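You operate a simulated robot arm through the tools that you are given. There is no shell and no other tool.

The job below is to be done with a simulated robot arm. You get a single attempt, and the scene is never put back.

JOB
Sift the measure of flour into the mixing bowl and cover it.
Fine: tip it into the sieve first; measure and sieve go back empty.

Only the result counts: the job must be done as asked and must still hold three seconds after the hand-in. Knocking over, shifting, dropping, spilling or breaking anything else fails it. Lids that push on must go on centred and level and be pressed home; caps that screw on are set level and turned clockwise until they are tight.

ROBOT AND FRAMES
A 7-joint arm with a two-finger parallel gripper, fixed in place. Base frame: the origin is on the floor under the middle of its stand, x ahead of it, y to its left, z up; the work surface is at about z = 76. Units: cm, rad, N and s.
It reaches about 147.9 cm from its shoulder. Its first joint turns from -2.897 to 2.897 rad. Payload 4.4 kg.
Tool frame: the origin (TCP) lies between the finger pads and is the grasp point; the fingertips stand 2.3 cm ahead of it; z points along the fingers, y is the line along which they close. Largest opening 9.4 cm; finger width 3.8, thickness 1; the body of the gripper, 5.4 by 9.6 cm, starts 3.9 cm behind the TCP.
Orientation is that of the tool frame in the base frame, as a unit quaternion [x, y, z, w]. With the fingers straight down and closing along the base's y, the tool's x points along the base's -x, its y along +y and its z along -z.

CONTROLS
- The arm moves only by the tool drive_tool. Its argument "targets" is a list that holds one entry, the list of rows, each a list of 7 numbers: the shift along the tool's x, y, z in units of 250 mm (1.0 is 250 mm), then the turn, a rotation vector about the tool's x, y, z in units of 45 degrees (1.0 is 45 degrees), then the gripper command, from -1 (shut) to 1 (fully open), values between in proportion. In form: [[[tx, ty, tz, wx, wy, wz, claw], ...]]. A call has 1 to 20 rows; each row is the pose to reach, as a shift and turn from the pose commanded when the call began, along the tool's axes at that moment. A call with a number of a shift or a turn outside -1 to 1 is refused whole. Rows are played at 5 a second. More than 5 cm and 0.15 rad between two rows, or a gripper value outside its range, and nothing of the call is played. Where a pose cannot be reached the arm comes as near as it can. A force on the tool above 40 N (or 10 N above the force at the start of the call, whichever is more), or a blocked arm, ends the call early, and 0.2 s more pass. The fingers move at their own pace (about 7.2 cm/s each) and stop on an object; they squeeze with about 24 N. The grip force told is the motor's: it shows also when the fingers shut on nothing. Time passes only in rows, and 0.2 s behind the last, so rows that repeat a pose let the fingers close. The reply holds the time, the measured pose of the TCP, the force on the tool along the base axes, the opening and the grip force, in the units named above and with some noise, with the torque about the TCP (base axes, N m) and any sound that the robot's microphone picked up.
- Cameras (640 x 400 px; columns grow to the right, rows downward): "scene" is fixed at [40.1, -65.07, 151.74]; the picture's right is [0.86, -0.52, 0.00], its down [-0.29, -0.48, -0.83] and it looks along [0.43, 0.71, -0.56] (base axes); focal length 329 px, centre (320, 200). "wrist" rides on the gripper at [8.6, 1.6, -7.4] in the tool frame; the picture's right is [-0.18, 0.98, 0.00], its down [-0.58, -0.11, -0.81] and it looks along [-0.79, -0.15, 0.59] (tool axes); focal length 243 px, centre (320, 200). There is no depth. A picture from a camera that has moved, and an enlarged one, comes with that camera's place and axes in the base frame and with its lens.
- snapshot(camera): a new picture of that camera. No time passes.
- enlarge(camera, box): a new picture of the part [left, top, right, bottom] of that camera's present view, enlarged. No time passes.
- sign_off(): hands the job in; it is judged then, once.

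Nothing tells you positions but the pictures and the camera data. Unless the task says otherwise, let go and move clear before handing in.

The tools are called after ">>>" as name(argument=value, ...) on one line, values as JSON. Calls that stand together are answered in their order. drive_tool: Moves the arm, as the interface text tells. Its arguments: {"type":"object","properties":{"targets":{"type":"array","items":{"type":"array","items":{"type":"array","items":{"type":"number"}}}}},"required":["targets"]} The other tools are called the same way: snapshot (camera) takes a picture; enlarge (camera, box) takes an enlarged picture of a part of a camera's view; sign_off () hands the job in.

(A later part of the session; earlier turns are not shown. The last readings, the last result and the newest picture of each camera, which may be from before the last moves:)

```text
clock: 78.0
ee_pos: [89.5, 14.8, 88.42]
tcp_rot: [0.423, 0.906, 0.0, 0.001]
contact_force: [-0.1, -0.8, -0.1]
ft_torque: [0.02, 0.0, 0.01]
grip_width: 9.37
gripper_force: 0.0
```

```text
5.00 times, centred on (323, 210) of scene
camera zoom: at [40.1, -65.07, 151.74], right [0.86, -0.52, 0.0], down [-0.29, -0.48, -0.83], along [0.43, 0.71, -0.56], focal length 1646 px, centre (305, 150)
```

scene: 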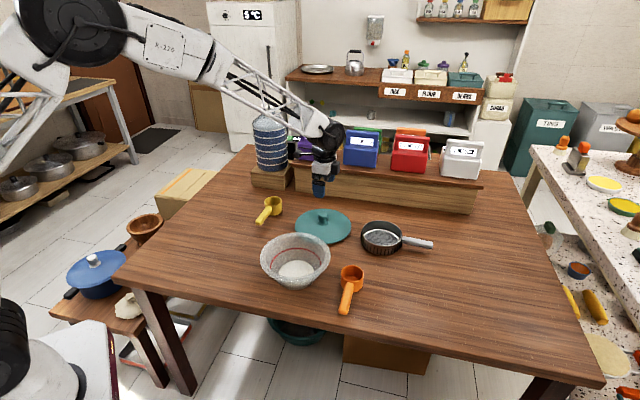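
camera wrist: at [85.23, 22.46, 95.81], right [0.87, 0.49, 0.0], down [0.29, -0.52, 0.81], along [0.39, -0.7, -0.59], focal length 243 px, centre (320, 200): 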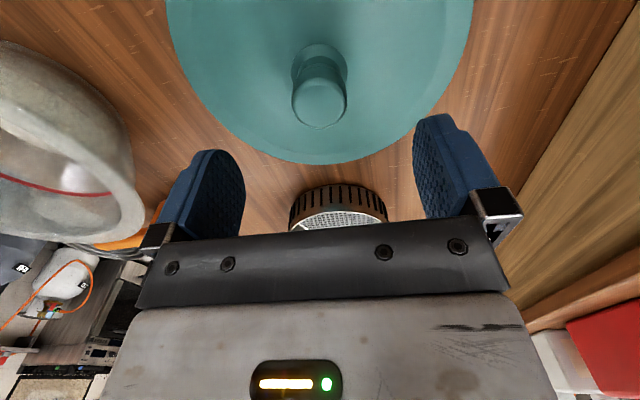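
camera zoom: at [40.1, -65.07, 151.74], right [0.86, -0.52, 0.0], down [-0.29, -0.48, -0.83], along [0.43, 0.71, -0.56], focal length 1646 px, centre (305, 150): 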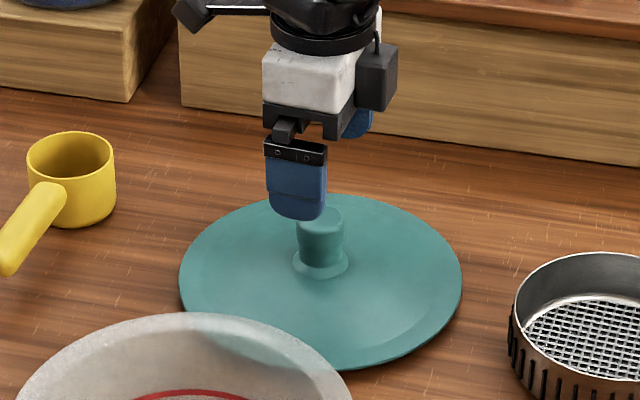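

Triangulating the two views puts the knob top at z≈82.4, centred at (89.28,15.17). Before picking the lid up, I'll go up and measure the bowl rim precisely from above.

>>> drive_tool(targets=[[[0.01, -0.02, -0.125, 0, 0, 0, 1], [0.05, -0.1, -0.25, 0, 0, 0, 1], [0.1, -0.2, -0.376, 0, 0, 0, 1], [0.15, -0.31, -0.5, 0, 0, 0, 1], [0.2, -0.41, -0.63, 0, 0, 0, 1], [0.251, -0.515, -0.752, 0, 0, 0, 1]]])

>>> drive_tool(targets=[[[0.042, -0.086, -0.125, 0, 0, 0, 1], [0.084, -0.172, -0.25, 0, 0, 0, 1], [0.126, -0.258, -0.376, 0, 0, 0, 1], [0.167, -0.343, -0.501, 0, 0, 0, 1], [0.209, -0.429, -0.627, 0, 0, 0, 1], [0.251, -0.515, -0.752, 0, 0, 0, 1], [0.251, -0.515, -0.752, 0, 0, 0, 1]]])

>>> snapshot(camera="wrist")

>>> enlarge(camera="wrist", box=[220, 0, 420, 125])

>>> enlarge(camera="scene", box=[250, 222, 346, 298])

```text
clock: 79.4
ee_pos: [75.62, 11.46, 106.87]
tcp_rot: [0.424, 0.906, -0.001, 0.0]
contact_force: [-0.1, -0.1, -0.4]
ft_torque: [0.03, 0.0, 0.04]
grip_width: 9.42
gripper_force: 0.1
```

```text
clock: 81.0
ee_pos: [61.61, 8.2, 125.64]
tcp_rot: [0.424, 0.906, 0.0, 0.0]
contact_force: [0.2, 0.1, -0.8]
ft_torque: [0.02, -0.04, -0.01]
grip_width: 9.39
gripper_force: 0.0
```

```text
taken
camera wrist: at [57.31, 15.87, 133.16], right [0.87, 0.49, 0.0], down [0.29, -0.52, 0.81], along [0.39, -0.7, -0.59], focal length 243 px, centre (320, 200)
```

wrist: 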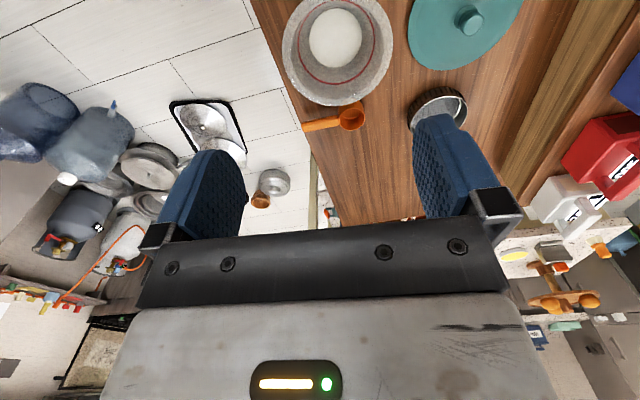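

```text
3.20 times, centred on (320, 62) of wrist
camera zoom: at [57.31, 15.87, 133.16], right [0.87, 0.49, 0.0], down [0.29, -0.52, 0.81], along [0.39, -0.7, -0.59], focal length 776 px, centre (320, 640)
```

zoom: 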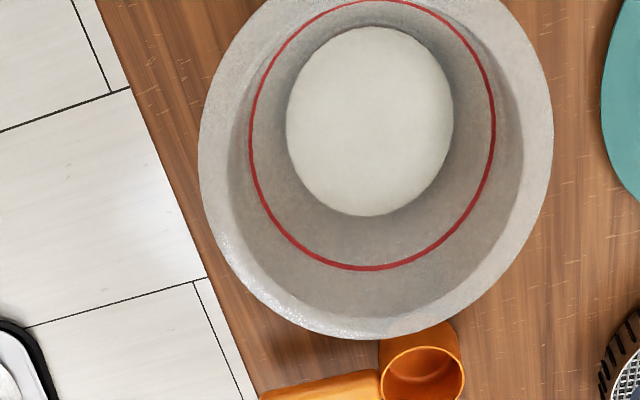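

```text
5.26 times, centred on (298, 260) of scene
camera zoom: at [40.1, -65.07, 151.74], right [0.86, -0.52, 0.0], down [-0.29, -0.48, -0.83], along [0.43, 0.71, -0.56], focal length 1732 px, centre (436, -116)
```

zoom: 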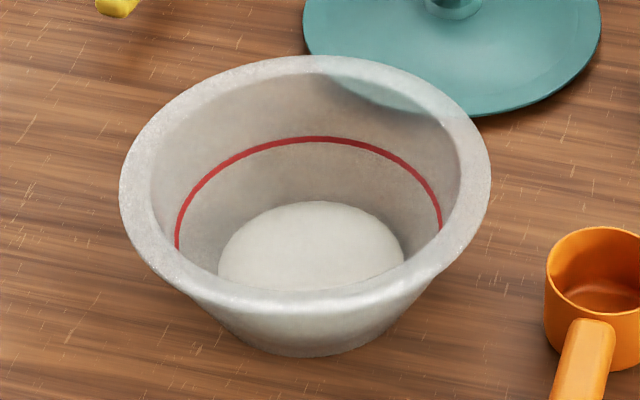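

The flour is in the bowl, whose rim is near z 84.7 and centre near (70.2,-0.7). Next I'll return above the lid knob and let the arm settle.

>>> drive_tool(targets=[[[-0.042, 0.086, 0.125, 0, 0, 0, 1], [-0.084, 0.172, 0.25, 0, 0, 0, 1], [-0.126, 0.258, 0.376, 0, 0, 0, 1], [-0.167, 0.343, 0.501, 0, 0, 0, 1], [-0.209, 0.429, 0.627, 0, 0, 0, 1], [-0.2485, 0.5115, 0.752, 0, 0, 0, 1]]])

>>> drive_tool(targets=[[[-0.05, 0.1, 0.1, 0, 0, 0, 1], [-0.1, 0.21, 0.22, 0, 0, 0, 1], [-0.15, 0.31, 0.35, 0, 0, 0, 1], [-0.2, 0.41, 0.48, 0, 0, 0, 1], [-0.24, 0.49, 0.61, 0, 0, 0, 1], [-0.2485, 0.5115, 0.72, 0, 0, 0, 1], [-0.2485, 0.5115, 0.768, 0, 0, 0, 1], [-0.2485, 0.5115, 0.768, 0, 0, 0, 1], [-0.2485, 0.5115, 0.768, 0, 0, 0, 1]]])

>>> enlarge(camera="wrist", box=[220, 0, 420, 200])

```text
clock: 82.4
ee_pos: [75.33, 11.82, 106.98]
tcp_rot: [0.424, 0.906, 0.0, 0.0]
contact_force: [-1.1, 0.1, 0.6]
ft_torque: [0.0, -0.03, -0.01]
grip_width: 9.41
gripper_force: 0.0
```

```text
clock: 84.4
ee_pos: [89.22, 15.09, 87.68]
tcp_rot: [0.424, 0.906, 0.0, 0.0]
contact_force: [0.4, -0.1, 0.0]
ft_torque: [0.01, 0.0, -0.03]
grip_width: 9.4
gripper_force: 0.0
```

```text
2.00 times, centred on (320, 100) of wrist
camera zoom: at [85.05, 22.66, 95.16], right [0.87, 0.49, 0.0], down [0.29, -0.52, 0.81], along [0.39, -0.7, -0.59], focal length 485 px, centre (320, 400)
```

zoom: 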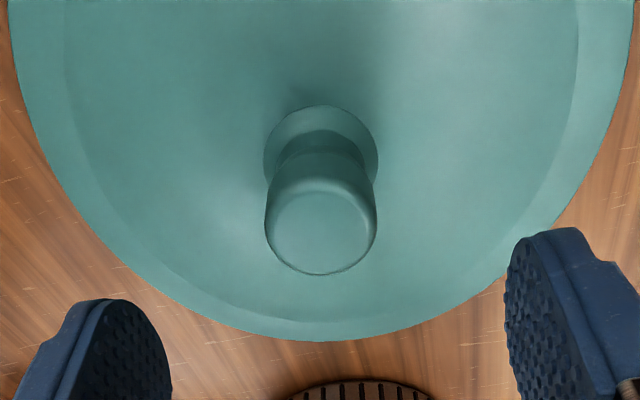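

The knob is centred under the gripper to within 0.1 cm. I'll go down to grip height around z 81.3 and partly close to check.

>>> drive_tool(targets=[[[0.002, 0.001, 0.06, 0, 0, 0, 0.8], [0.003, 0.002, 0.13, 0, 0, 0, 0.5], [0.003, 0.002, 0.19, 0, 0, 0, 0.2], [0.003, 0.002, 0.235, 0, 0, 0, 0.1], [0.003, 0.002, 0.258, 0, 0, 0, 0], [0.003, 0.002, 0.258, 0, 0, 0, -0.1], [0.003, 0.002, 0.258, 0, 0, 0, -0.1]]])

>>> snapshot(camera="wrist")

>>> enlarge(camera="scene", box=[285, 180, 361, 250])

```text
clock: 86.0
ee_pos: [89.33, 15.19, 81.54]
tcp_rot: [0.423, 0.906, 0.0, 0.0]
contact_force: [-0.5, -0.1, -0.4]
ft_torque: [0.0, 0.02, 0.01]
grip_width: 4.24
gripper_force: 0.1
```

```text
taken
camera wrist: at [85.02, 22.81, 88.99], right [0.87, 0.49, 0.0], down [0.29, -0.52, 0.81], along [0.39, -0.7, -0.59], focal length 243 px, centre (320, 200)
```

wrist: 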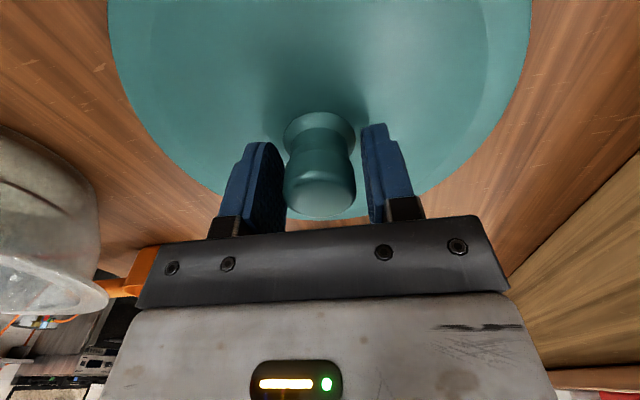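

```text
5.71 times, centred on (323, 215) of scene
camera zoom: at [40.1, -65.07, 151.74], right [0.86, -0.52, 0.0], down [-0.29, -0.48, -0.83], along [0.43, 0.71, -0.56], focal length 1881 px, centre (303, 114)
```

zoom: 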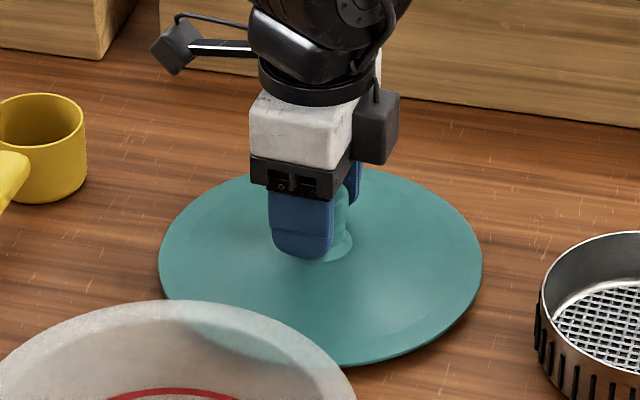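

The knob is centred between the fingers with good coverage. I'll close on it.

>>> drive_tool(targets=[[[0, 0, 0.006, 0, 0, 0, -0.2], [0, 0, 0.01, 0, 0, 0, -0.3], [0, 0, 0.01, 0, 0, 0, -0.5], [0, 0, 0.01, 0, 0, 0, -1], [0, 0, 0.01, 0, 0, 0, -1], [0, 0, 0.01, 0, 0, 0, -1], [0, 0, 0.01, 0, 0, 0, -1]]])

>>> snapshot(camera="wrist")

```text
clock: 87.6
ee_pos: [89.21, 15.28, 81.34]
tcp_rot: [0.424, 0.906, 0.001, 0.0]
contact_force: [4.1, -1.1, 18.4]
ft_torque: [-0.31, 0.13, -0.01]
grip_width: 3.42
gripper_force: 24.2
```

```text
taken
camera wrist: at [84.98, 22.88, 88.74], right [0.87, 0.49, 0.0], down [0.29, -0.52, 0.81], along [0.4, -0.7, -0.59], focal length 243 px, centre (320, 200)
```

wrist: 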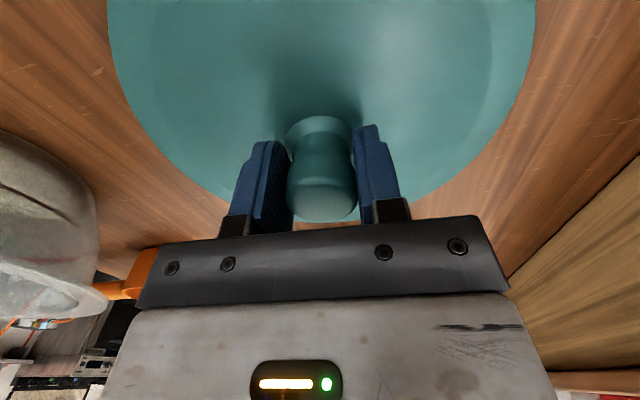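

The knob is gripped at 3.42 cm, with slight downward pressure that lifting will relieve. I'll lift a little and check the lid is level.

>>> drive_tool(targets=[[[0, 0, -0.01, 0, 0, 0, -1], [0, 0, -0.02, 0, 0, 0, -1], [0, 0, -0.04, 0, 0, 0, -1], [0, 0, -0.06, 0, 0, 0, -1], [0, 0, -0.08, 0, 0, 0, -1], [0, 0, -0.08, 0, 0, 0, -1], [0, 0, -0.08, 0, 0, 0, -1]]])

>>> snapshot(camera="wrist")

>>> enlarge(camera="scene", box=[275, 170, 371, 250])

```text
clock: 89.2
ee_pos: [89.19, 15.23, 83.29]
tcp_rot: [0.424, 0.906, 0.001, -0.001]
contact_force: [0.4, -0.5, -1.2]
ft_torque: [-0.03, 0.01, -0.02]
grip_width: 3.39
gripper_force: 23.9
```

```text
taken
camera wrist: at [85.01, 22.85, 90.76], right [0.87, 0.49, 0.0], down [0.29, -0.52, 0.81], along [0.39, -0.7, -0.59], focal length 243 px, centre (320, 200)
```

wrist: 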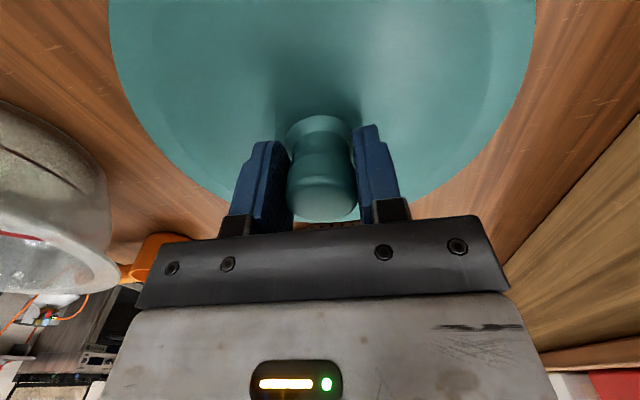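

```text
5.00 times, centred on (323, 210) of scene
camera zoom: at [40.1, -65.07, 151.74], right [0.86, -0.52, 0.0], down [-0.29, -0.48, -0.83], along [0.43, 0.71, -0.56], focal length 1646 px, centre (305, 150)
```

zoom: 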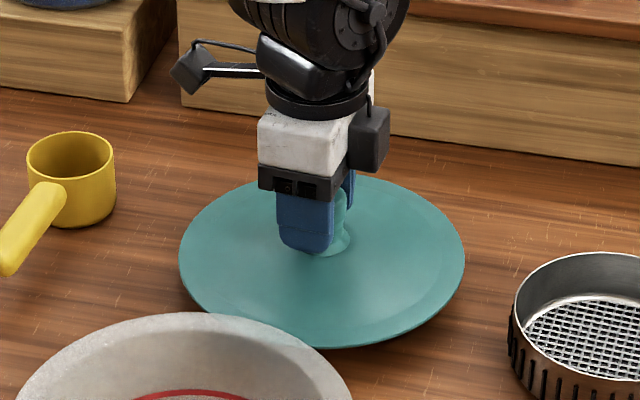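

The lid is level and firmly held. I'll lift it clear and carry it over the bowl, stopping about 4 cm above the rim.

>>> drive_tool(targets=[[[0, 0, -0.04, 0, 0, 0, -1], [0, 0, -0.12, 0, 0, 0, -1], [0, 0, -0.21, 0, 0, 0, -1], [0, 0, -0.3, 0, 0, 0, -1], [0, 0, -0.38, 0, 0, 0, -1], [0, -0.02, -0.43, 0, 0, 0, -1], [0.001, -0.08, -0.448, 0, 0, 0, -1], [0.001, -0.17, -0.448, 0, 0, 0, -1], [0.001, -0.27, -0.448, 0, 0, 0, -1], [0.001, -0.37, -0.448, 0, 0, 0, -1], [0.002, -0.47, -0.448, 0, 0, 0, -1], [0.002, -0.57, -0.448, 0, 0, 0, -1], [0.002, -0.67, -0.448, 0, 0, 0, -1], [0.002, -0.77, -0.448, 0, 0, 0, -1], [0.003, -0.86, -0.448, 0, 0, 0, -1], [0.003, -0.93, -0.448, 0, 0, 0, -1], [0.003, -0.975, -0.448, 0, 0, 0, -1], [0.003, -0.994, -0.448, 0, 0, 0, -1], [0.003, -0.994, -0.448, 0, 0, 0, -1], [0.003, -0.994, -0.448, 0, 0, 0, -1]]])

>>> snapshot(camera="wrist")

>>> snapshot(camera="scene")

>>> enlarge(camera="scene", box=[240, 190, 360, 300])

```text
clock: 93.4
ee_pos: [70.09, -0.64, 94.48]
tcp_rot: [0.423, 0.906, 0.0, 0.0]
contact_force: [-0.5, -0.7, -1.2]
ft_torque: [-0.01, 0.02, -0.01]
grip_width: 3.42
gripper_force: 24.0
```

```text
taken
camera wrist: at [65.86, 6.89, 101.91], right [0.87, 0.49, 0.0], down [0.29, -0.52, 0.81], along [0.39, -0.7, -0.59], focal length 243 px, centre (320, 200)
```

wrist: 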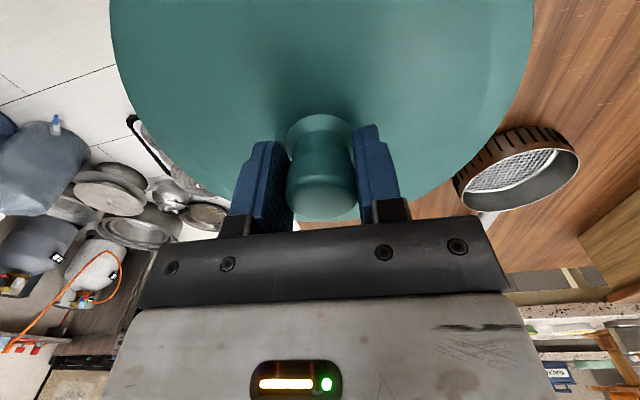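

```text
taken
```

scene: 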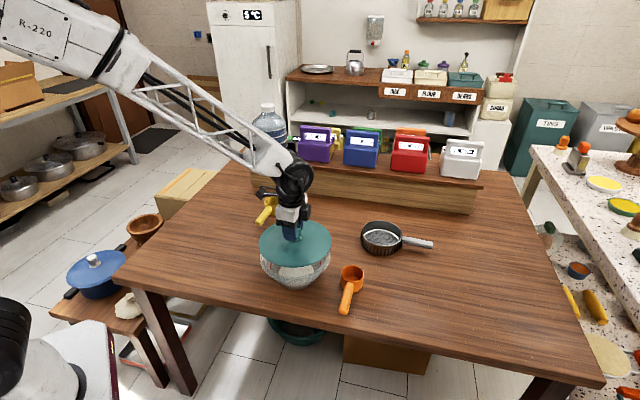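

```text
3.64 times, centred on (300, 245) of scene
camera zoom: at [40.1, -65.07, 151.74], right [0.86, -0.52, 0.0], down [-0.29, -0.48, -0.83], along [0.43, 0.71, -0.56], focal length 1197 px, centre (393, 36)
```

zoom: 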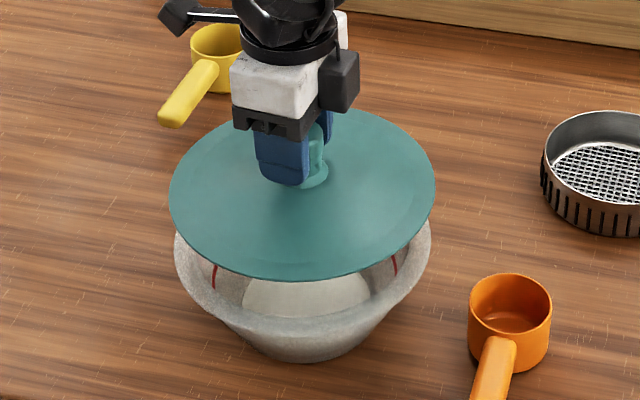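

Laterally the lid is centred to about 0.1 cm, but the depth direction still needs checking. I'll come down closer to the rim to compare the edges directly.

>>> drive_tool(targets=[[[0, 0, 0.02, 0, 0, 0, -1], [0, 0, 0.05, 0, 0, 0, -1], [0, 0, 0.08, 0, 0, 0, -1], [0, 0, 0.096, 0, 0, 0, -1], [0, 0, 0.096, 0, 0, 0, -1], [0, 0, 0.096, 0, 0, 0, -1]]])

>>> enlarge(camera="scene", box=[250, 215, 346, 291])

>>> snapshot(camera="wrist")

```text
clock: 94.8
ee_pos: [70.32, -0.7, 92.17]
tcp_rot: [0.423, 0.906, 0.0, 0.0]
contact_force: [0.0, -0.4, -0.3]
ft_torque: [-0.02, -0.03, 0.02]
grip_width: 3.42
gripper_force: 24.0
```

```text
5.26 times, centred on (298, 253) of scene
camera zoom: at [40.1, -65.07, 151.74], right [0.86, -0.52, 0.0], down [-0.29, -0.48, -0.83], along [0.43, 0.71, -0.56], focal length 1732 px, centre (436, -79)
```

zoom: 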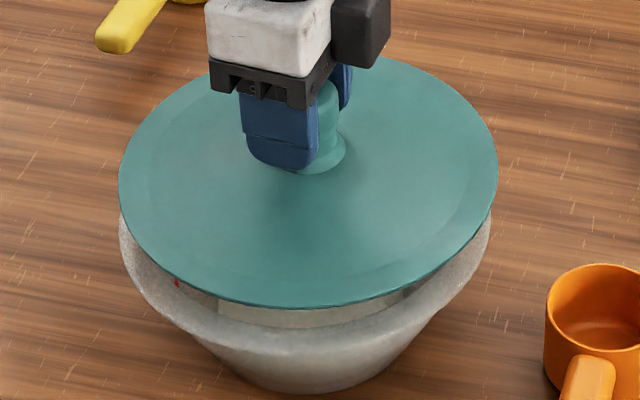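

```text
taken
camera wrist: at [65.98, 6.92, 99.57], right [0.87, 0.49, 0.0], down [0.29, -0.52, 0.81], along [0.39, -0.7, -0.59], focal length 243 px, centre (320, 200)
```

wrist: 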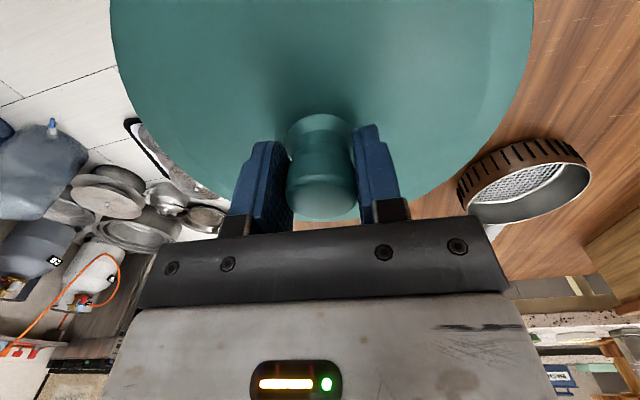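

The wrist estimates put the bowl centre near (70.2,-0.75), and the lid is at (70.27,-0.70). I'll zoom in on both edges to fine-tune.

>>> enlarge(camera="scene", box=[254, 236, 284, 260])

>>> enlarge(camera="scene", box=[310, 236, 340, 260])

>>> enlarge(camera="scene", box=[275, 255, 325, 295])

```text
16.00 times, centred on (269, 248) of scene
camera zoom: at [40.1, -65.07, 151.74], right [0.86, -0.52, 0.0], down [-0.29, -0.48, -0.83], along [0.43, 0.71, -0.56], focal length 5266 px, centre (1136, -568)
```

zoom: 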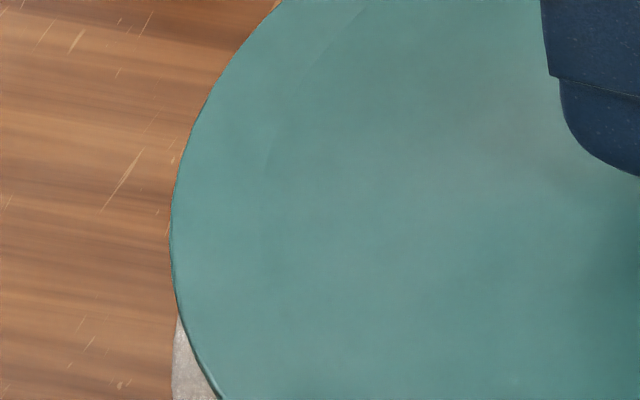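

```text
16.00 times, centred on (325, 248) of scene
camera zoom: at [40.1, -65.07, 151.74], right [0.86, -0.52, 0.0], down [-0.29, -0.48, -0.83], along [0.43, 0.71, -0.56], focal length 5266 px, centre (240, -568)
```

zoom: 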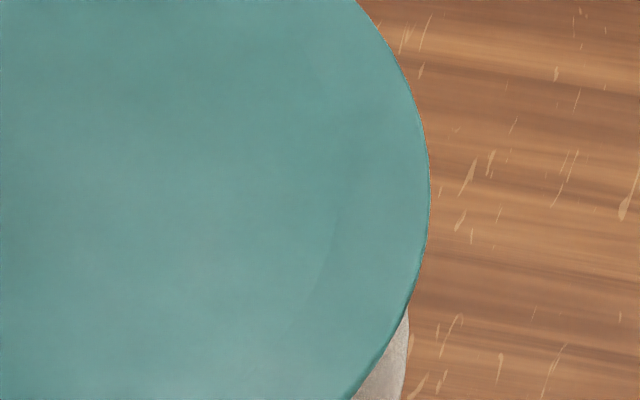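

```text
10.00 times, centred on (300, 275) of scene
camera zoom: at [40.1, -65.07, 151.74], right [0.86, -0.52, 0.0], down [-0.29, -0.48, -0.83], along [0.43, 0.71, -0.56], focal length 3291 px, centre (520, -550)
```

zoom: 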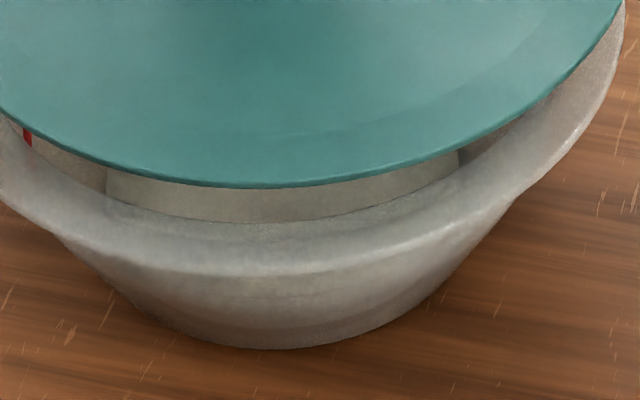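

The scene edges show the lid about 0.27 cm to the right of the bowl; depth already agrees. I'll correct that and go 1 cm lower.

>>> drive_tool(targets=[[[0.0035, -0.0025, 0.01, 0, 0, 0, -1], [0.007, -0.005, 0.025, 0, 0, 0, -1], [0.007, -0.005, 0.04, 0, 0, 0, -1], [0.007, -0.005, 0.04, 0, 0, 0, -1], [0.007, -0.005, 0.04, 0, 0, 0, -1], [0.007, -0.005, 0.04, 0, 0, 0, -1]]])

>>> enlarge(camera="scene", box=[250, 240, 280, 264])

>>> enlarge(camera="scene", box=[310, 240, 340, 264])

>>> enlarge(camera="scene", box=[250, 215, 346, 291])

>>> enlarge(camera="wrist", box=[80, 0, 560, 250])

```text
clock: 96.2
ee_pos: [70.0, -0.66, 90.99]
tcp_rot: [0.423, 0.906, -0.001, 0.0]
contact_force: [0.0, -0.3, -0.8]
ft_torque: [0.0, 0.0, -0.03]
grip_width: 3.4
gripper_force: 24.4
```

```text
16.00 times, centred on (265, 252) of scene
camera zoom: at [40.1, -65.07, 151.74], right [0.86, -0.52, 0.0], down [-0.29, -0.48, -0.83], along [0.43, 0.71, -0.56], focal length 5266 px, centre (1200, -632)
```

zoom: 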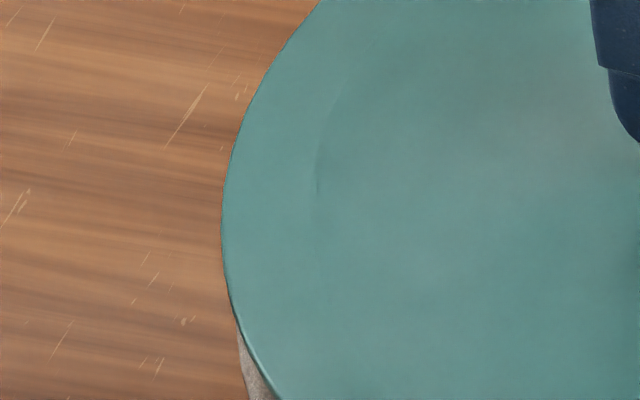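

```text
16.00 times, centred on (325, 252) of scene
camera zoom: at [40.1, -65.07, 151.74], right [0.86, -0.52, 0.0], down [-0.29, -0.48, -0.83], along [0.43, 0.71, -0.56], focal length 5266 px, centre (240, -632)
```

zoom: 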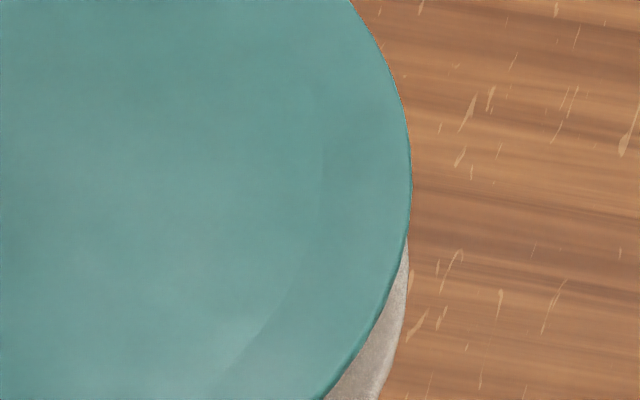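

```text
5.26 times, centred on (298, 253) of scene
camera zoom: at [40.1, -65.07, 151.74], right [0.86, -0.52, 0.0], down [-0.29, -0.48, -0.83], along [0.43, 0.71, -0.56], focal length 1732 px, centre (436, -79)
```

zoom: 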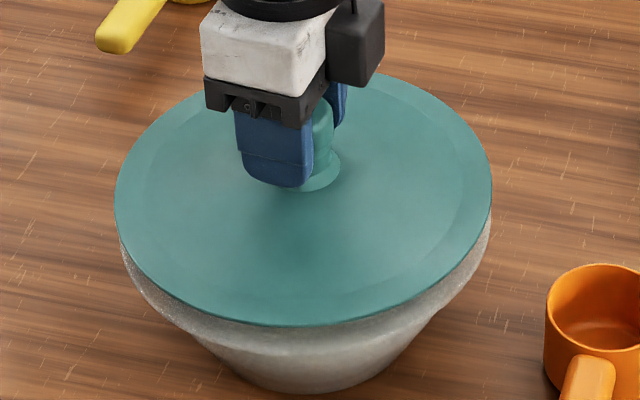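

```text
1.33 times, centred on (320, 125) of wrist
camera zoom: at [65.63, 6.94, 98.48], right [0.87, 0.49, 0.0], down [0.29, -0.52, 0.81], along [0.39, -0.7, -0.59], focal length 324 px, centre (320, 300)
```

zoom: 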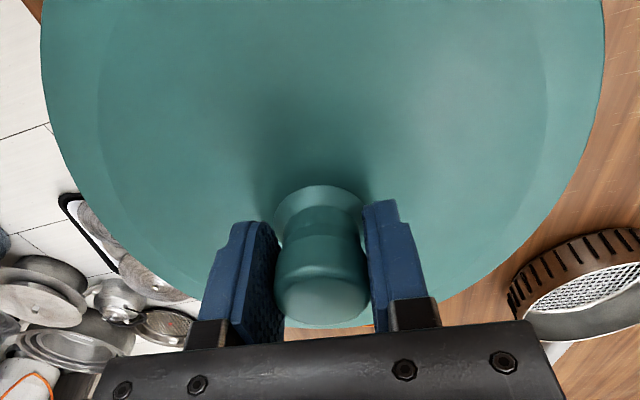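

The lateral alignment now matches within 0.05 cm. I'll lower slowly and watch for contact.

>>> drive_tool(targets=[[[0.0006, 0.002, 0.008, 0, 0, 0, -1], [0.0013, 0.0037, 0.016, 0, 0, 0, -1], [0.0013, 0.0037, 0.024, 0, 0, 0, -1], [0.0013, 0.0037, 0.032, 0, 0, 0, -1], [0.0013, 0.0037, 0.032, 0, 0, 0, -1], [0.0013, 0.0037, 0.032, 0, 0, 0, -1]]])

>>> enlarge(camera="scene", box=[250, 222, 346, 298])

>>> enlarge(camera="scene", box=[275, 260, 325, 300])

>>> snapshot(camera="wrist")

```text
clock: 97.6
ee_pos: [69.85, -0.48, 90.34]
tcp_rot: [0.423, 0.906, 0.0, 0.0]
contact_force: [-0.1, -0.1, -0.2]
ft_torque: [-0.02, -0.04, 0.01]
grip_width: 3.42
gripper_force: 23.9
```

```text
5.26 times, centred on (298, 260) of scene
camera zoom: at [40.1, -65.07, 151.74], right [0.86, -0.52, 0.0], down [-0.29, -0.48, -0.83], along [0.43, 0.71, -0.56], focal length 1732 px, centre (436, -116)
```

zoom: 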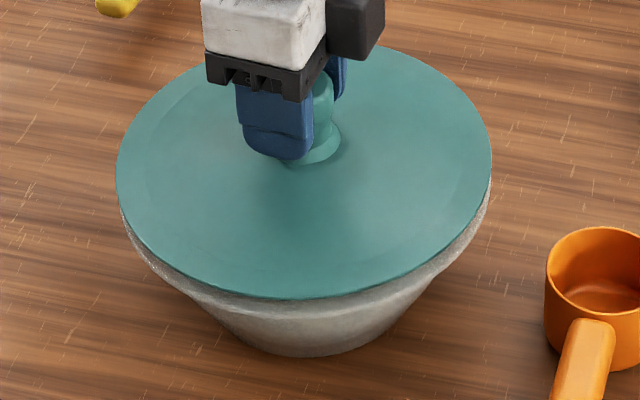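

```text
10.00 times, centred on (300, 280) of scene
camera zoom: at [40.1, -65.07, 151.74], right [0.86, -0.52, 0.0], down [-0.29, -0.48, -0.83], along [0.43, 0.71, -0.56], focal length 3291 px, centre (520, -600)
```

zoom: 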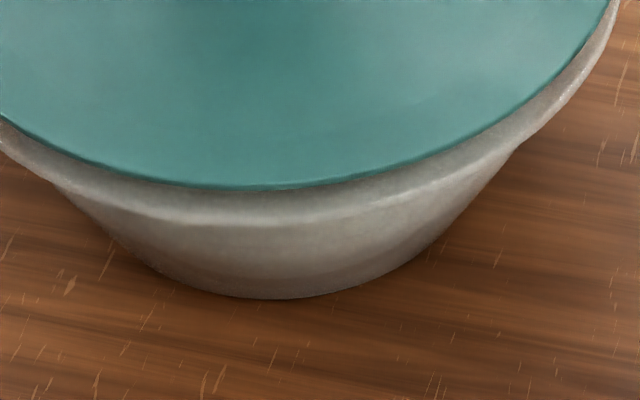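

```text
taken
camera wrist: at [65.68, 7.04, 97.72], right [0.87, 0.49, 0.0], down [0.29, -0.52, 0.81], along [0.39, -0.7, -0.59], focal length 243 px, centre (320, 200)
```

wrist: 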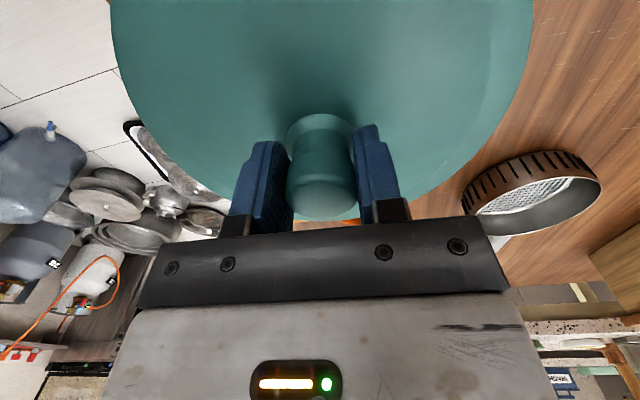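

No contact yet. I'll keep lowering in small steps.

>>> drive_tool(targets=[[[0, 0, 0.005, 0, 0, 0, -1], [0, 0, 0.01, 0, 0, 0, -1], [0, 0, 0.015, 0, 0, 0, -1], [0, 0, 0.02, 0, 0, 0, -1], [0, 0, 0.02, 0, 0, 0, -1]]])

>>> enlarge(camera="scene", box=[250, 222, 346, 298])

```text
clock: 98.8
ee_pos: [69.98, -0.54, 89.83]
tcp_rot: [0.424, 0.905, 0.0, 0.0]
contact_force: [-0.2, 0.9, -1.3]
ft_torque: [-0.01, 0.0, 0.0]
grip_width: 3.4
gripper_force: 24.3
```

```text
5.26 times, centred on (298, 260) of scene
camera zoom: at [40.1, -65.07, 151.74], right [0.86, -0.52, 0.0], down [-0.29, -0.48, -0.83], along [0.43, 0.71, -0.56], focal length 1732 px, centre (436, -116)
```

zoom: 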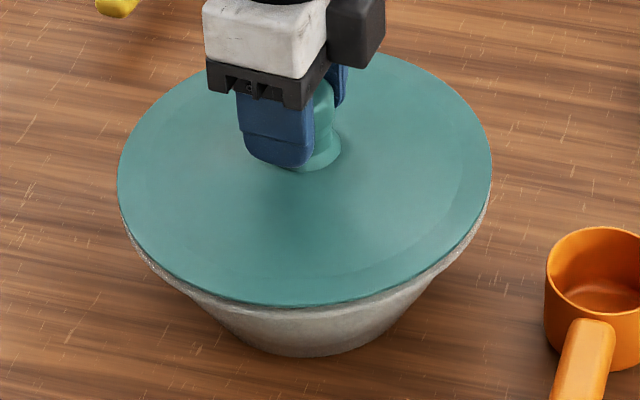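

Still free, with the edges nearly overlaying. I'll continue down.

>>> drive_tool(targets=[[[0, 0, 0.005, 0, 0, 0, -1], [0, 0, 0.01, 0, 0, 0, -1], [0, 0, 0.015, 0, 0, 0, -1], [0, 0, 0.02, 0, 0, 0, -1], [0, 0, 0.02, 0, 0, 0, -1]]])

>>> enlarge(camera="scene", box=[250, 222, 346, 298])

>>> enlarge(camera="scene", box=[275, 260, 325, 300])

```text
clock: 100.0
ee_pos: [70.02, -0.67, 89.27]
tcp_rot: [0.423, 0.906, 0.0, 0.0]
contact_force: [0.8, 0.4, -0.4]
ft_torque: [-0.03, -0.01, -0.02]
grip_width: 3.39
gripper_force: 24.4
```

```text
5.26 times, centred on (298, 260) of scene
camera zoom: at [40.1, -65.07, 151.74], right [0.86, -0.52, 0.0], down [-0.29, -0.48, -0.83], along [0.43, 0.71, -0.56], focal length 1732 px, centre (436, -116)
```

zoom: 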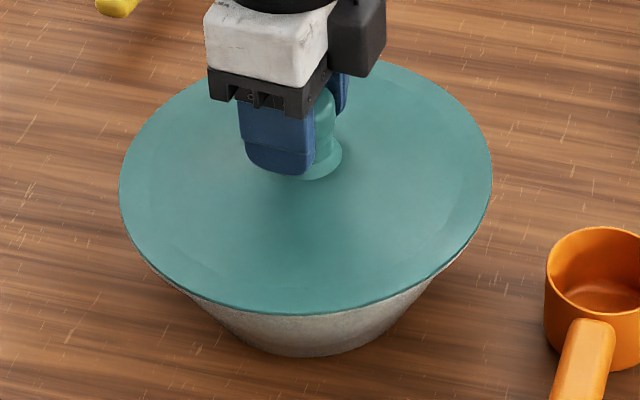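

```text
10.00 times, centred on (300, 280) of scene
camera zoom: at [40.1, -65.07, 151.74], right [0.86, -0.52, 0.0], down [-0.29, -0.48, -0.83], along [0.43, 0.71, -0.56], focal length 3291 px, centre (520, -600)
```

zoom: 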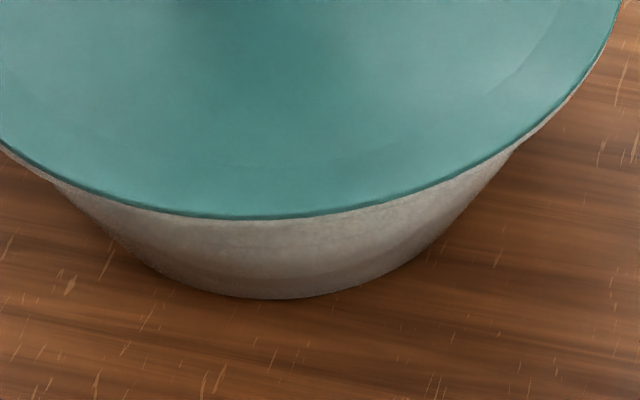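

The lid now overlays the rim all round with no force yet. I'll continue down to contact.

>>> drive_tool(targets=[[[0, 0, 0.004, 0, 0, 0, -1], [0, 0, 0.008, 0, 0, 0, -1], [0, 0, 0.012, 0, 0, 0, -1], [0, 0, 0.016, 0, 0, 0, -1], [0, 0, 0.016, 0, 0, 0, -1]]])

>>> enlarge(camera="scene", box=[250, 222, 346, 298])

>>> snapshot(camera="wrist")

```text
clock: 101.2
ee_pos: [69.94, -0.57, 88.91]
tcp_rot: [0.423, 0.906, -0.001, 0.0]
contact_force: [3.1, -3.8, 18.7]
ft_torque: [-0.35, 0.15, 0.04]
grip_width: 3.39
gripper_force: 24.5
```

```text
5.26 times, centred on (298, 260) of scene
camera zoom: at [40.1, -65.07, 151.74], right [0.86, -0.52, 0.0], down [-0.29, -0.48, -0.83], along [0.43, 0.71, -0.56], focal length 1732 px, centre (436, -116)
```

zoom: 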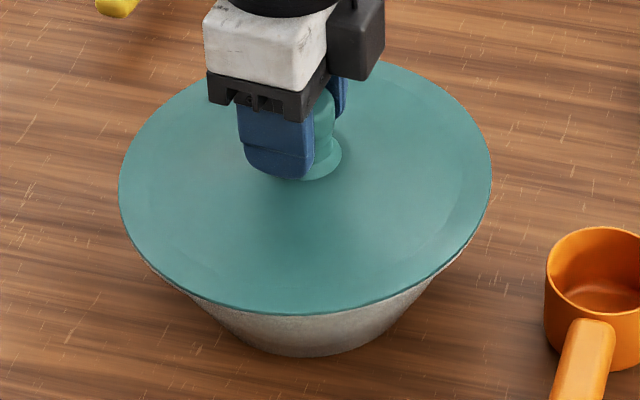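

```text
taken
camera wrist: at [65.68, 7.09, 96.33], right [0.87, 0.49, 0.0], down [0.29, -0.52, 0.81], along [0.4, -0.7, -0.59], focal length 243 px, centre (320, 200)
```

wrist: 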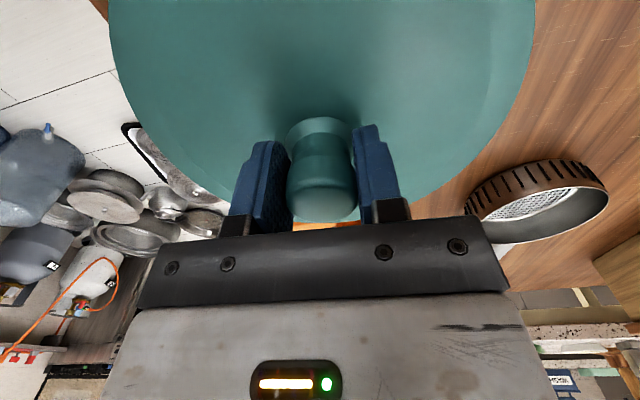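

Contact at 18.7 N with the lid on the rim and level. I'll press further in small steps to push it home.

>>> drive_tool(targets=[[[0, 0, 0.003, 0, 0, 0, -1], [0, 0, 0.006, 0, 0, 0, -1], [0, 0, 0.009, 0, 0, 0, -1], [0, 0, 0.012, 0, 0, 0, -1], [0, 0, 0.012, 0, 0, 0, -1]]])

>>> enlarge(camera="scene", box=[250, 222, 346, 298])

>>> snapshot(camera="wrist")

```text
clock: 102.1
ee_pos: [70.04, -0.63, 88.86]
tcp_rot: [0.424, 0.906, 0.0, 0.002]
contact_force: [0.0, -0.3, 2.7]
ft_torque: [-0.33, 0.27, -0.01]
grip_width: 3.42
gripper_force: 24.2
stopped in row 4: the force on the tool passed its limit at 42 N (the readings are from after the stop); the commanded pose is now the measured one
```

```text
5.26 times, centred on (298, 260) of scene
camera zoom: at [40.1, -65.07, 151.74], right [0.86, -0.52, 0.0], down [-0.29, -0.48, -0.83], along [0.43, 0.71, -0.56], focal length 1732 px, centre (436, -116)
```

zoom: 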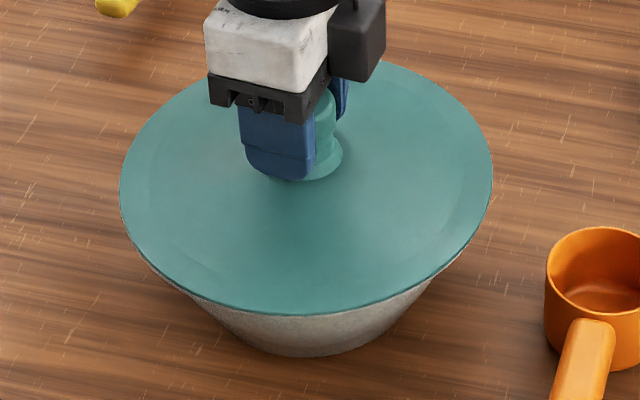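

```text
taken
camera wrist: at [65.7, 7.04, 96.24], right [0.87, 0.49, 0.0], down [0.29, -0.52, 0.81], along [0.4, -0.7, -0.59], focal length 243 px, centre (320, 200)
```

wrist: 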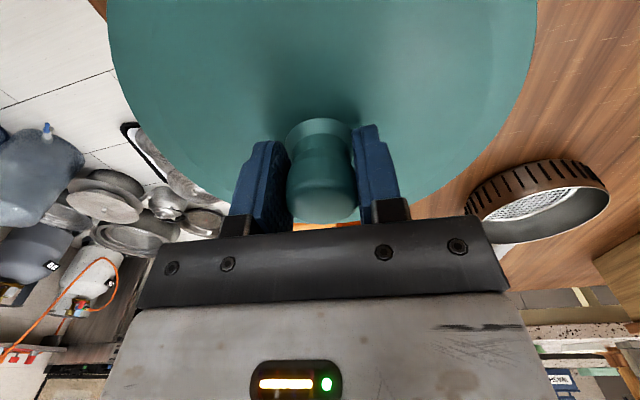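

The press peaked at 42 N and the lid barely moved, so it seems seated. I'll inspect the seam closely all round.

>>> enlarge(camera="scene", box=[282, 268, 318, 290])

>>> enlarge(camera="scene", box=[256, 244, 290, 284])

>>> enlarge(camera="scene", box=[305, 240, 341, 282])

```text
16.00 times, centred on (300, 279) of scene
camera zoom: at [40.1, -65.07, 151.74], right [0.86, -0.52, 0.0], down [-0.29, -0.48, -0.83], along [0.43, 0.71, -0.56], focal length 5266 px, centre (640, -1064)
```

zoom: 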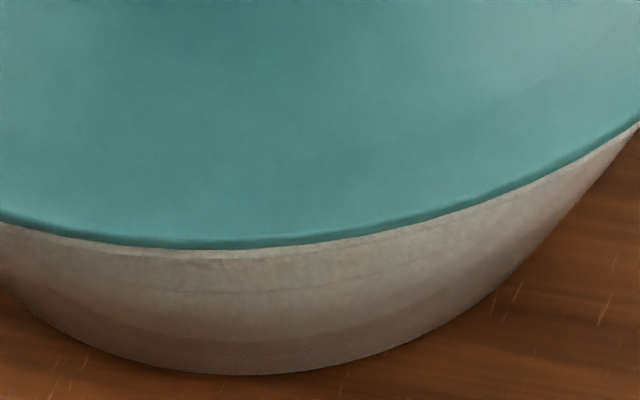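

```text
10.00 times, centred on (273, 264) of scene
camera zoom: at [40.1, -65.07, 151.74], right [0.86, -0.52, 0.0], down [-0.29, -0.48, -0.83], along [0.43, 0.71, -0.56], focal length 3291 px, centre (790, -440)
```

zoom: 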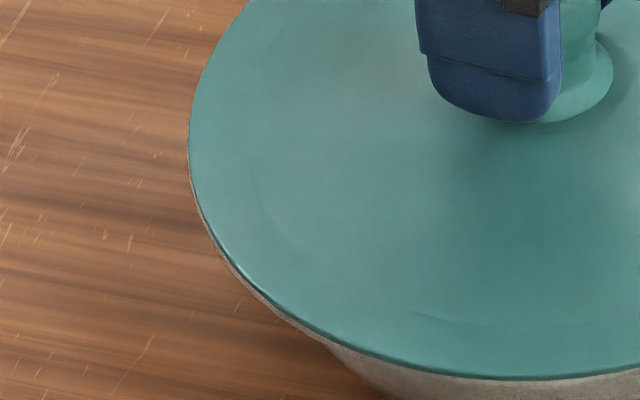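

```text
9.52 times, centred on (323, 261) of scene
camera zoom: at [40.1, -65.07, 151.74], right [0.86, -0.52, 0.0], down [-0.29, -0.48, -0.83], along [0.43, 0.71, -0.56], focal length 3135 px, centre (291, -381)
```

zoom: 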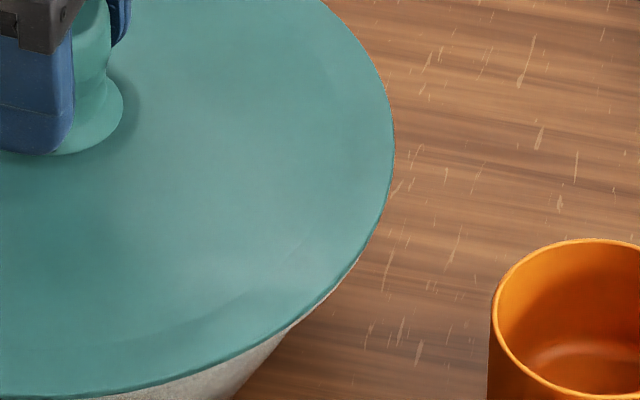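

The lid sits flush on the rim and is centred within about 0.1 cm. I'll do one sustained press of about 30 N to be sure it's home.

>>> drive_tool(targets=[[[0, 0, 0.003, 0, 0, 0, -1], [0, 0, 0.006, 0, 0, 0, -1], [0, 0, 0.009, 0, 0, 0, -1], [0, 0, 0.0115, 0, 0, 0, -1], [0, 0, 0.0115, 0, 0, 0, -1], [0, 0, 0.0115, 0, 0, 0, -1], [0, 0, 0.0115, 0, 0, 0, -1]]])

>>> snapshot(camera="wrist")

```text
clock: 103.0
ee_pos: [70.09, -0.63, 88.85]
tcp_rot: [0.424, 0.906, 0.0, 0.002]
contact_force: [-0.9, -0.9, 3.9]
ft_torque: [-0.42, 0.31, 0.05]
grip_width: 3.39
gripper_force: 23.7
stopped in row 4: the force on the tool passed its limit at 41 N (the readings are from after the stop); the commanded pose is now the measured one
```

```text
taken
camera wrist: at [65.8, 7.06, 96.23], right [0.87, 0.49, 0.0], down [0.29, -0.52, 0.81], along [0.4, -0.7, -0.59], focal length 243 px, centre (320, 200)
```

wrist: 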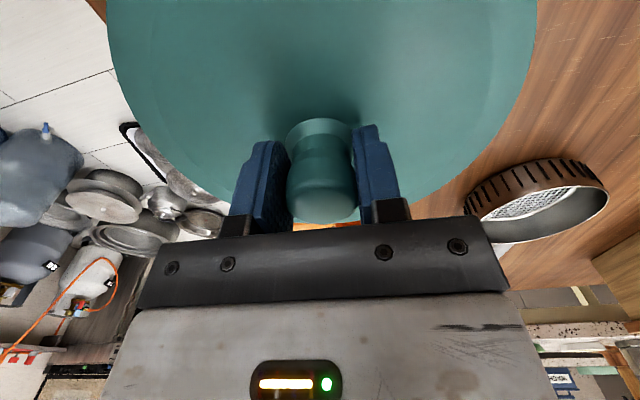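

It's a hard, level stop; the torque pattern matches pressing on the flat table, so the lid is seated evenly. I'll release it and move up to check.

>>> drive_tool(targets=[[[0, 0, 0, 0, 0, 0, -0.25], [0, 0, 0, 0, 0, 0, -0.15], [0, 0, 0, 0, 0, 0, 0], [0, 0, 0, 0, 0, 0, 0.3], [0, 0, 0, 0, 0, 0, 0.5]]])

>>> drive_tool(targets=[[[0, 0, -0.03, 0, 0, 0, 0.5], [0, 0, -0.1, 0, 0, 0, 0.5], [0, 0, -0.2, 0, 0, 0, 0.5], [0, 0, -0.34, 0, 0, 0, 0.5], [0, 0, -0.5, 0, 0, 0, 0.5], [0, 0, -0.6, 0, 0, 0, 0.5]]])

>>> snapshot(camera="wrist")

>>> snapshot(camera="scene")

>>> enlarge(camera="scene", box=[250, 222, 346, 298])

```text
clock: 104.2
ee_pos: [70.04, -0.53, 88.83]
tcp_rot: [0.423, 0.906, 0.001, 0.002]
contact_force: [-0.9, 0.3, 0.2]
ft_torque: [0.0, 0.01, 0.02]
grip_width: 7.06
gripper_force: 0.0
```

```text
clock: 105.6
ee_pos: [69.76, -0.56, 103.86]
tcp_rot: [0.423, 0.906, 0.001, 0.001]
contact_force: [-0.6, 0.1, 0.3]
ft_torque: [-0.02, -0.04, -0.02]
grip_width: 7.06
gripper_force: 0.1
```

```text
taken
camera wrist: at [65.59, 7.04, 111.31], right [0.87, 0.49, 0.0], down [0.29, -0.52, 0.81], along [0.4, -0.7, -0.59], focal length 243 px, centre (320, 200)
```

wrist: 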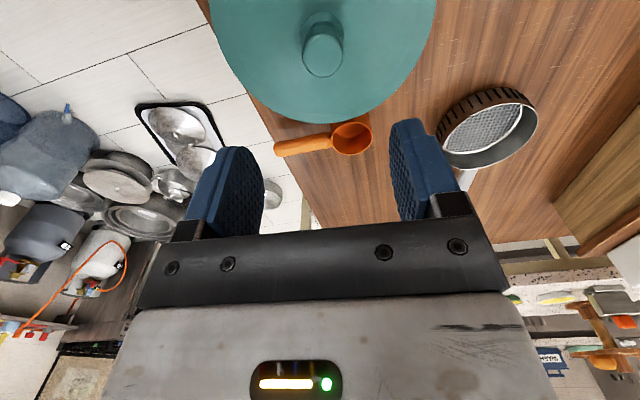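

```text
taken
```

scene: 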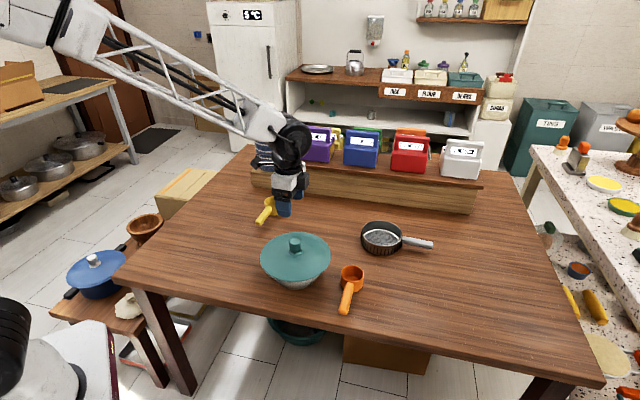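

```text
5.26 times, centred on (298, 260) of scene
camera zoom: at [40.1, -65.07, 151.74], right [0.86, -0.52, 0.0], down [-0.29, -0.48, -0.83], along [0.43, 0.71, -0.56], focal length 1732 px, centre (436, -116)
```

zoom: 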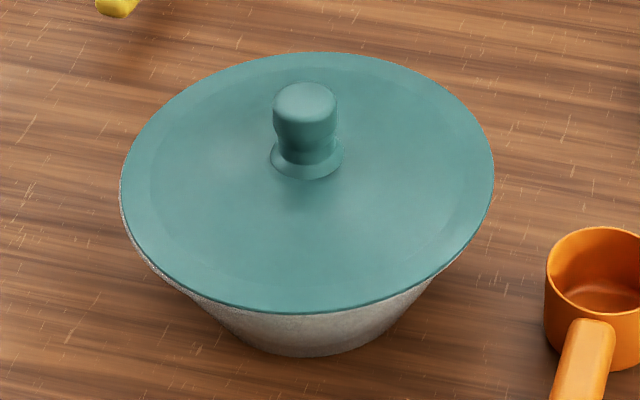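

The lid is on, centred and level. To check the seam from the side, I'll move away and look with the wrist camera at a low angle.

>>> drive_tool(targets=[[[0.125, 0, 0, 0, -0.093, 0, 0.5], [0.25, 0.001, 0, 0, -0.185, 0, 0.5], [0.375, 0.001, 0, 0, -0.278, 0, 0.5], [0.5, 0.002, 0, 0, -0.371, 0, 0.5], [0.625, 0.002, 0, 0, -0.463, 0, 0.5], [0.751, 0.003, 0, 0, -0.556, 0, 0.5], [0.751, 0.003, 0, 0, -0.556, 0, 0.5]]])

>>> snapshot(camera="wrist")

>>> snapshot(camera="scene")

```text
clock: 107.2
ee_pos: [57.69, 14.22, 103.63]
tcp_rot: [0.414, 0.884, -0.091, 0.199]
contact_force: [-0.7, -0.1, 0.1]
ft_torque: [0.0, 0.0, -0.02]
grip_width: 7.06
gripper_force: 0.1
```

```text
taken
camera wrist: at [52.02, 23.55, 106.55], right [0.86, 0.5, 0.08], down [0.03, -0.21, 0.98], along [0.51, -0.84, -0.2], focal length 243 px, centre (320, 200)
```

wrist: 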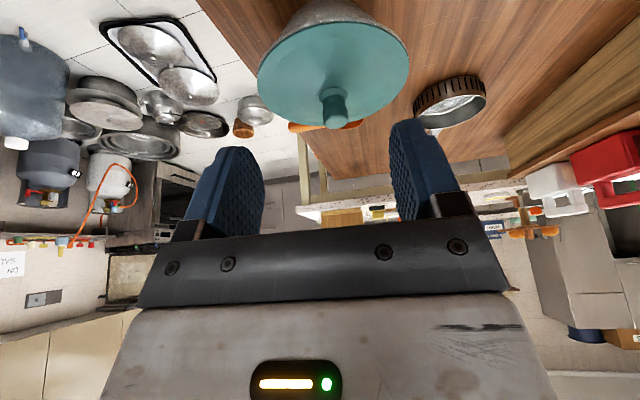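

```text
taken
```

scene: 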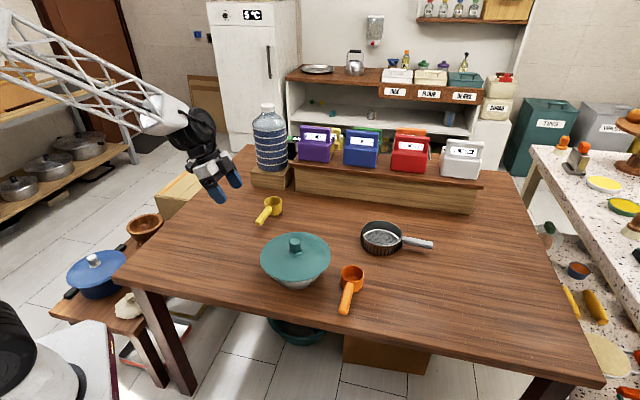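

The bowl and lid are in view from the side. I'll lower a bit for a shallower look at the seam.

>>> drive_tool(targets=[[[0.038, 0, 0.082, 0, 0, 0, 0.5], [0.076, 0, 0.163, 0, 0, 0, 0.5], [0.114, 0, 0.245, 0, 0, 0, 0.5], [0.152, 0, 0.326, 0, 0, 0, 0.5], [0.152, 0, 0.326, 0, 0, 0, 0.5]]])

>>> snapshot(camera="wrist")

>>> enlarge(camera="wrist", box=[240, 20, 420, 170])

```text
clock: 108.4
ee_pos: [58.15, 13.73, 94.76]
tcp_rot: [0.414, 0.884, -0.091, 0.198]
contact_force: [-0.5, -0.2, -0.2]
ft_torque: [-0.02, 0.03, -0.01]
grip_width: 7.07
gripper_force: 0.1
```

```text
taken
camera wrist: at [52.23, 23.15, 97.77], right [0.86, 0.5, 0.08], down [0.03, -0.21, 0.98], along [0.51, -0.84, -0.2], focal length 243 px, centre (320, 200)
```

wrist: 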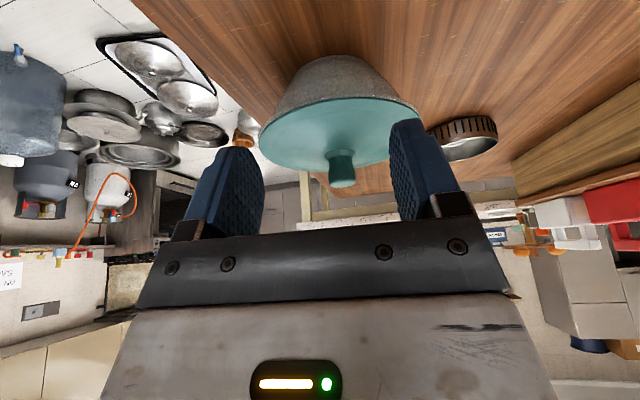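

```text
2.67 times, centred on (330, 95) of wrist
camera zoom: at [52.23, 23.15, 97.77], right [0.86, 0.5, 0.08], down [0.03, -0.21, 0.98], along [0.51, -0.84, -0.2], focal length 647 px, centre (293, 480)
```

zoom: 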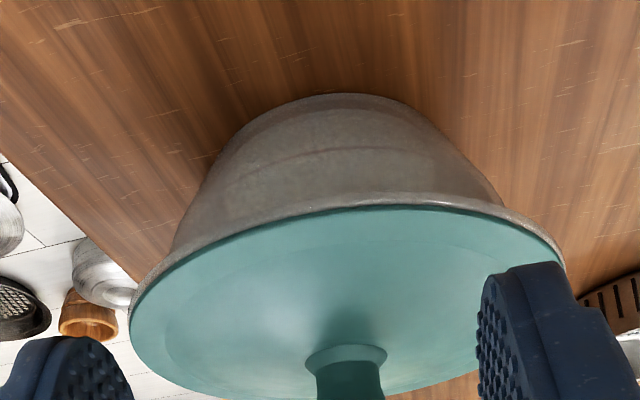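

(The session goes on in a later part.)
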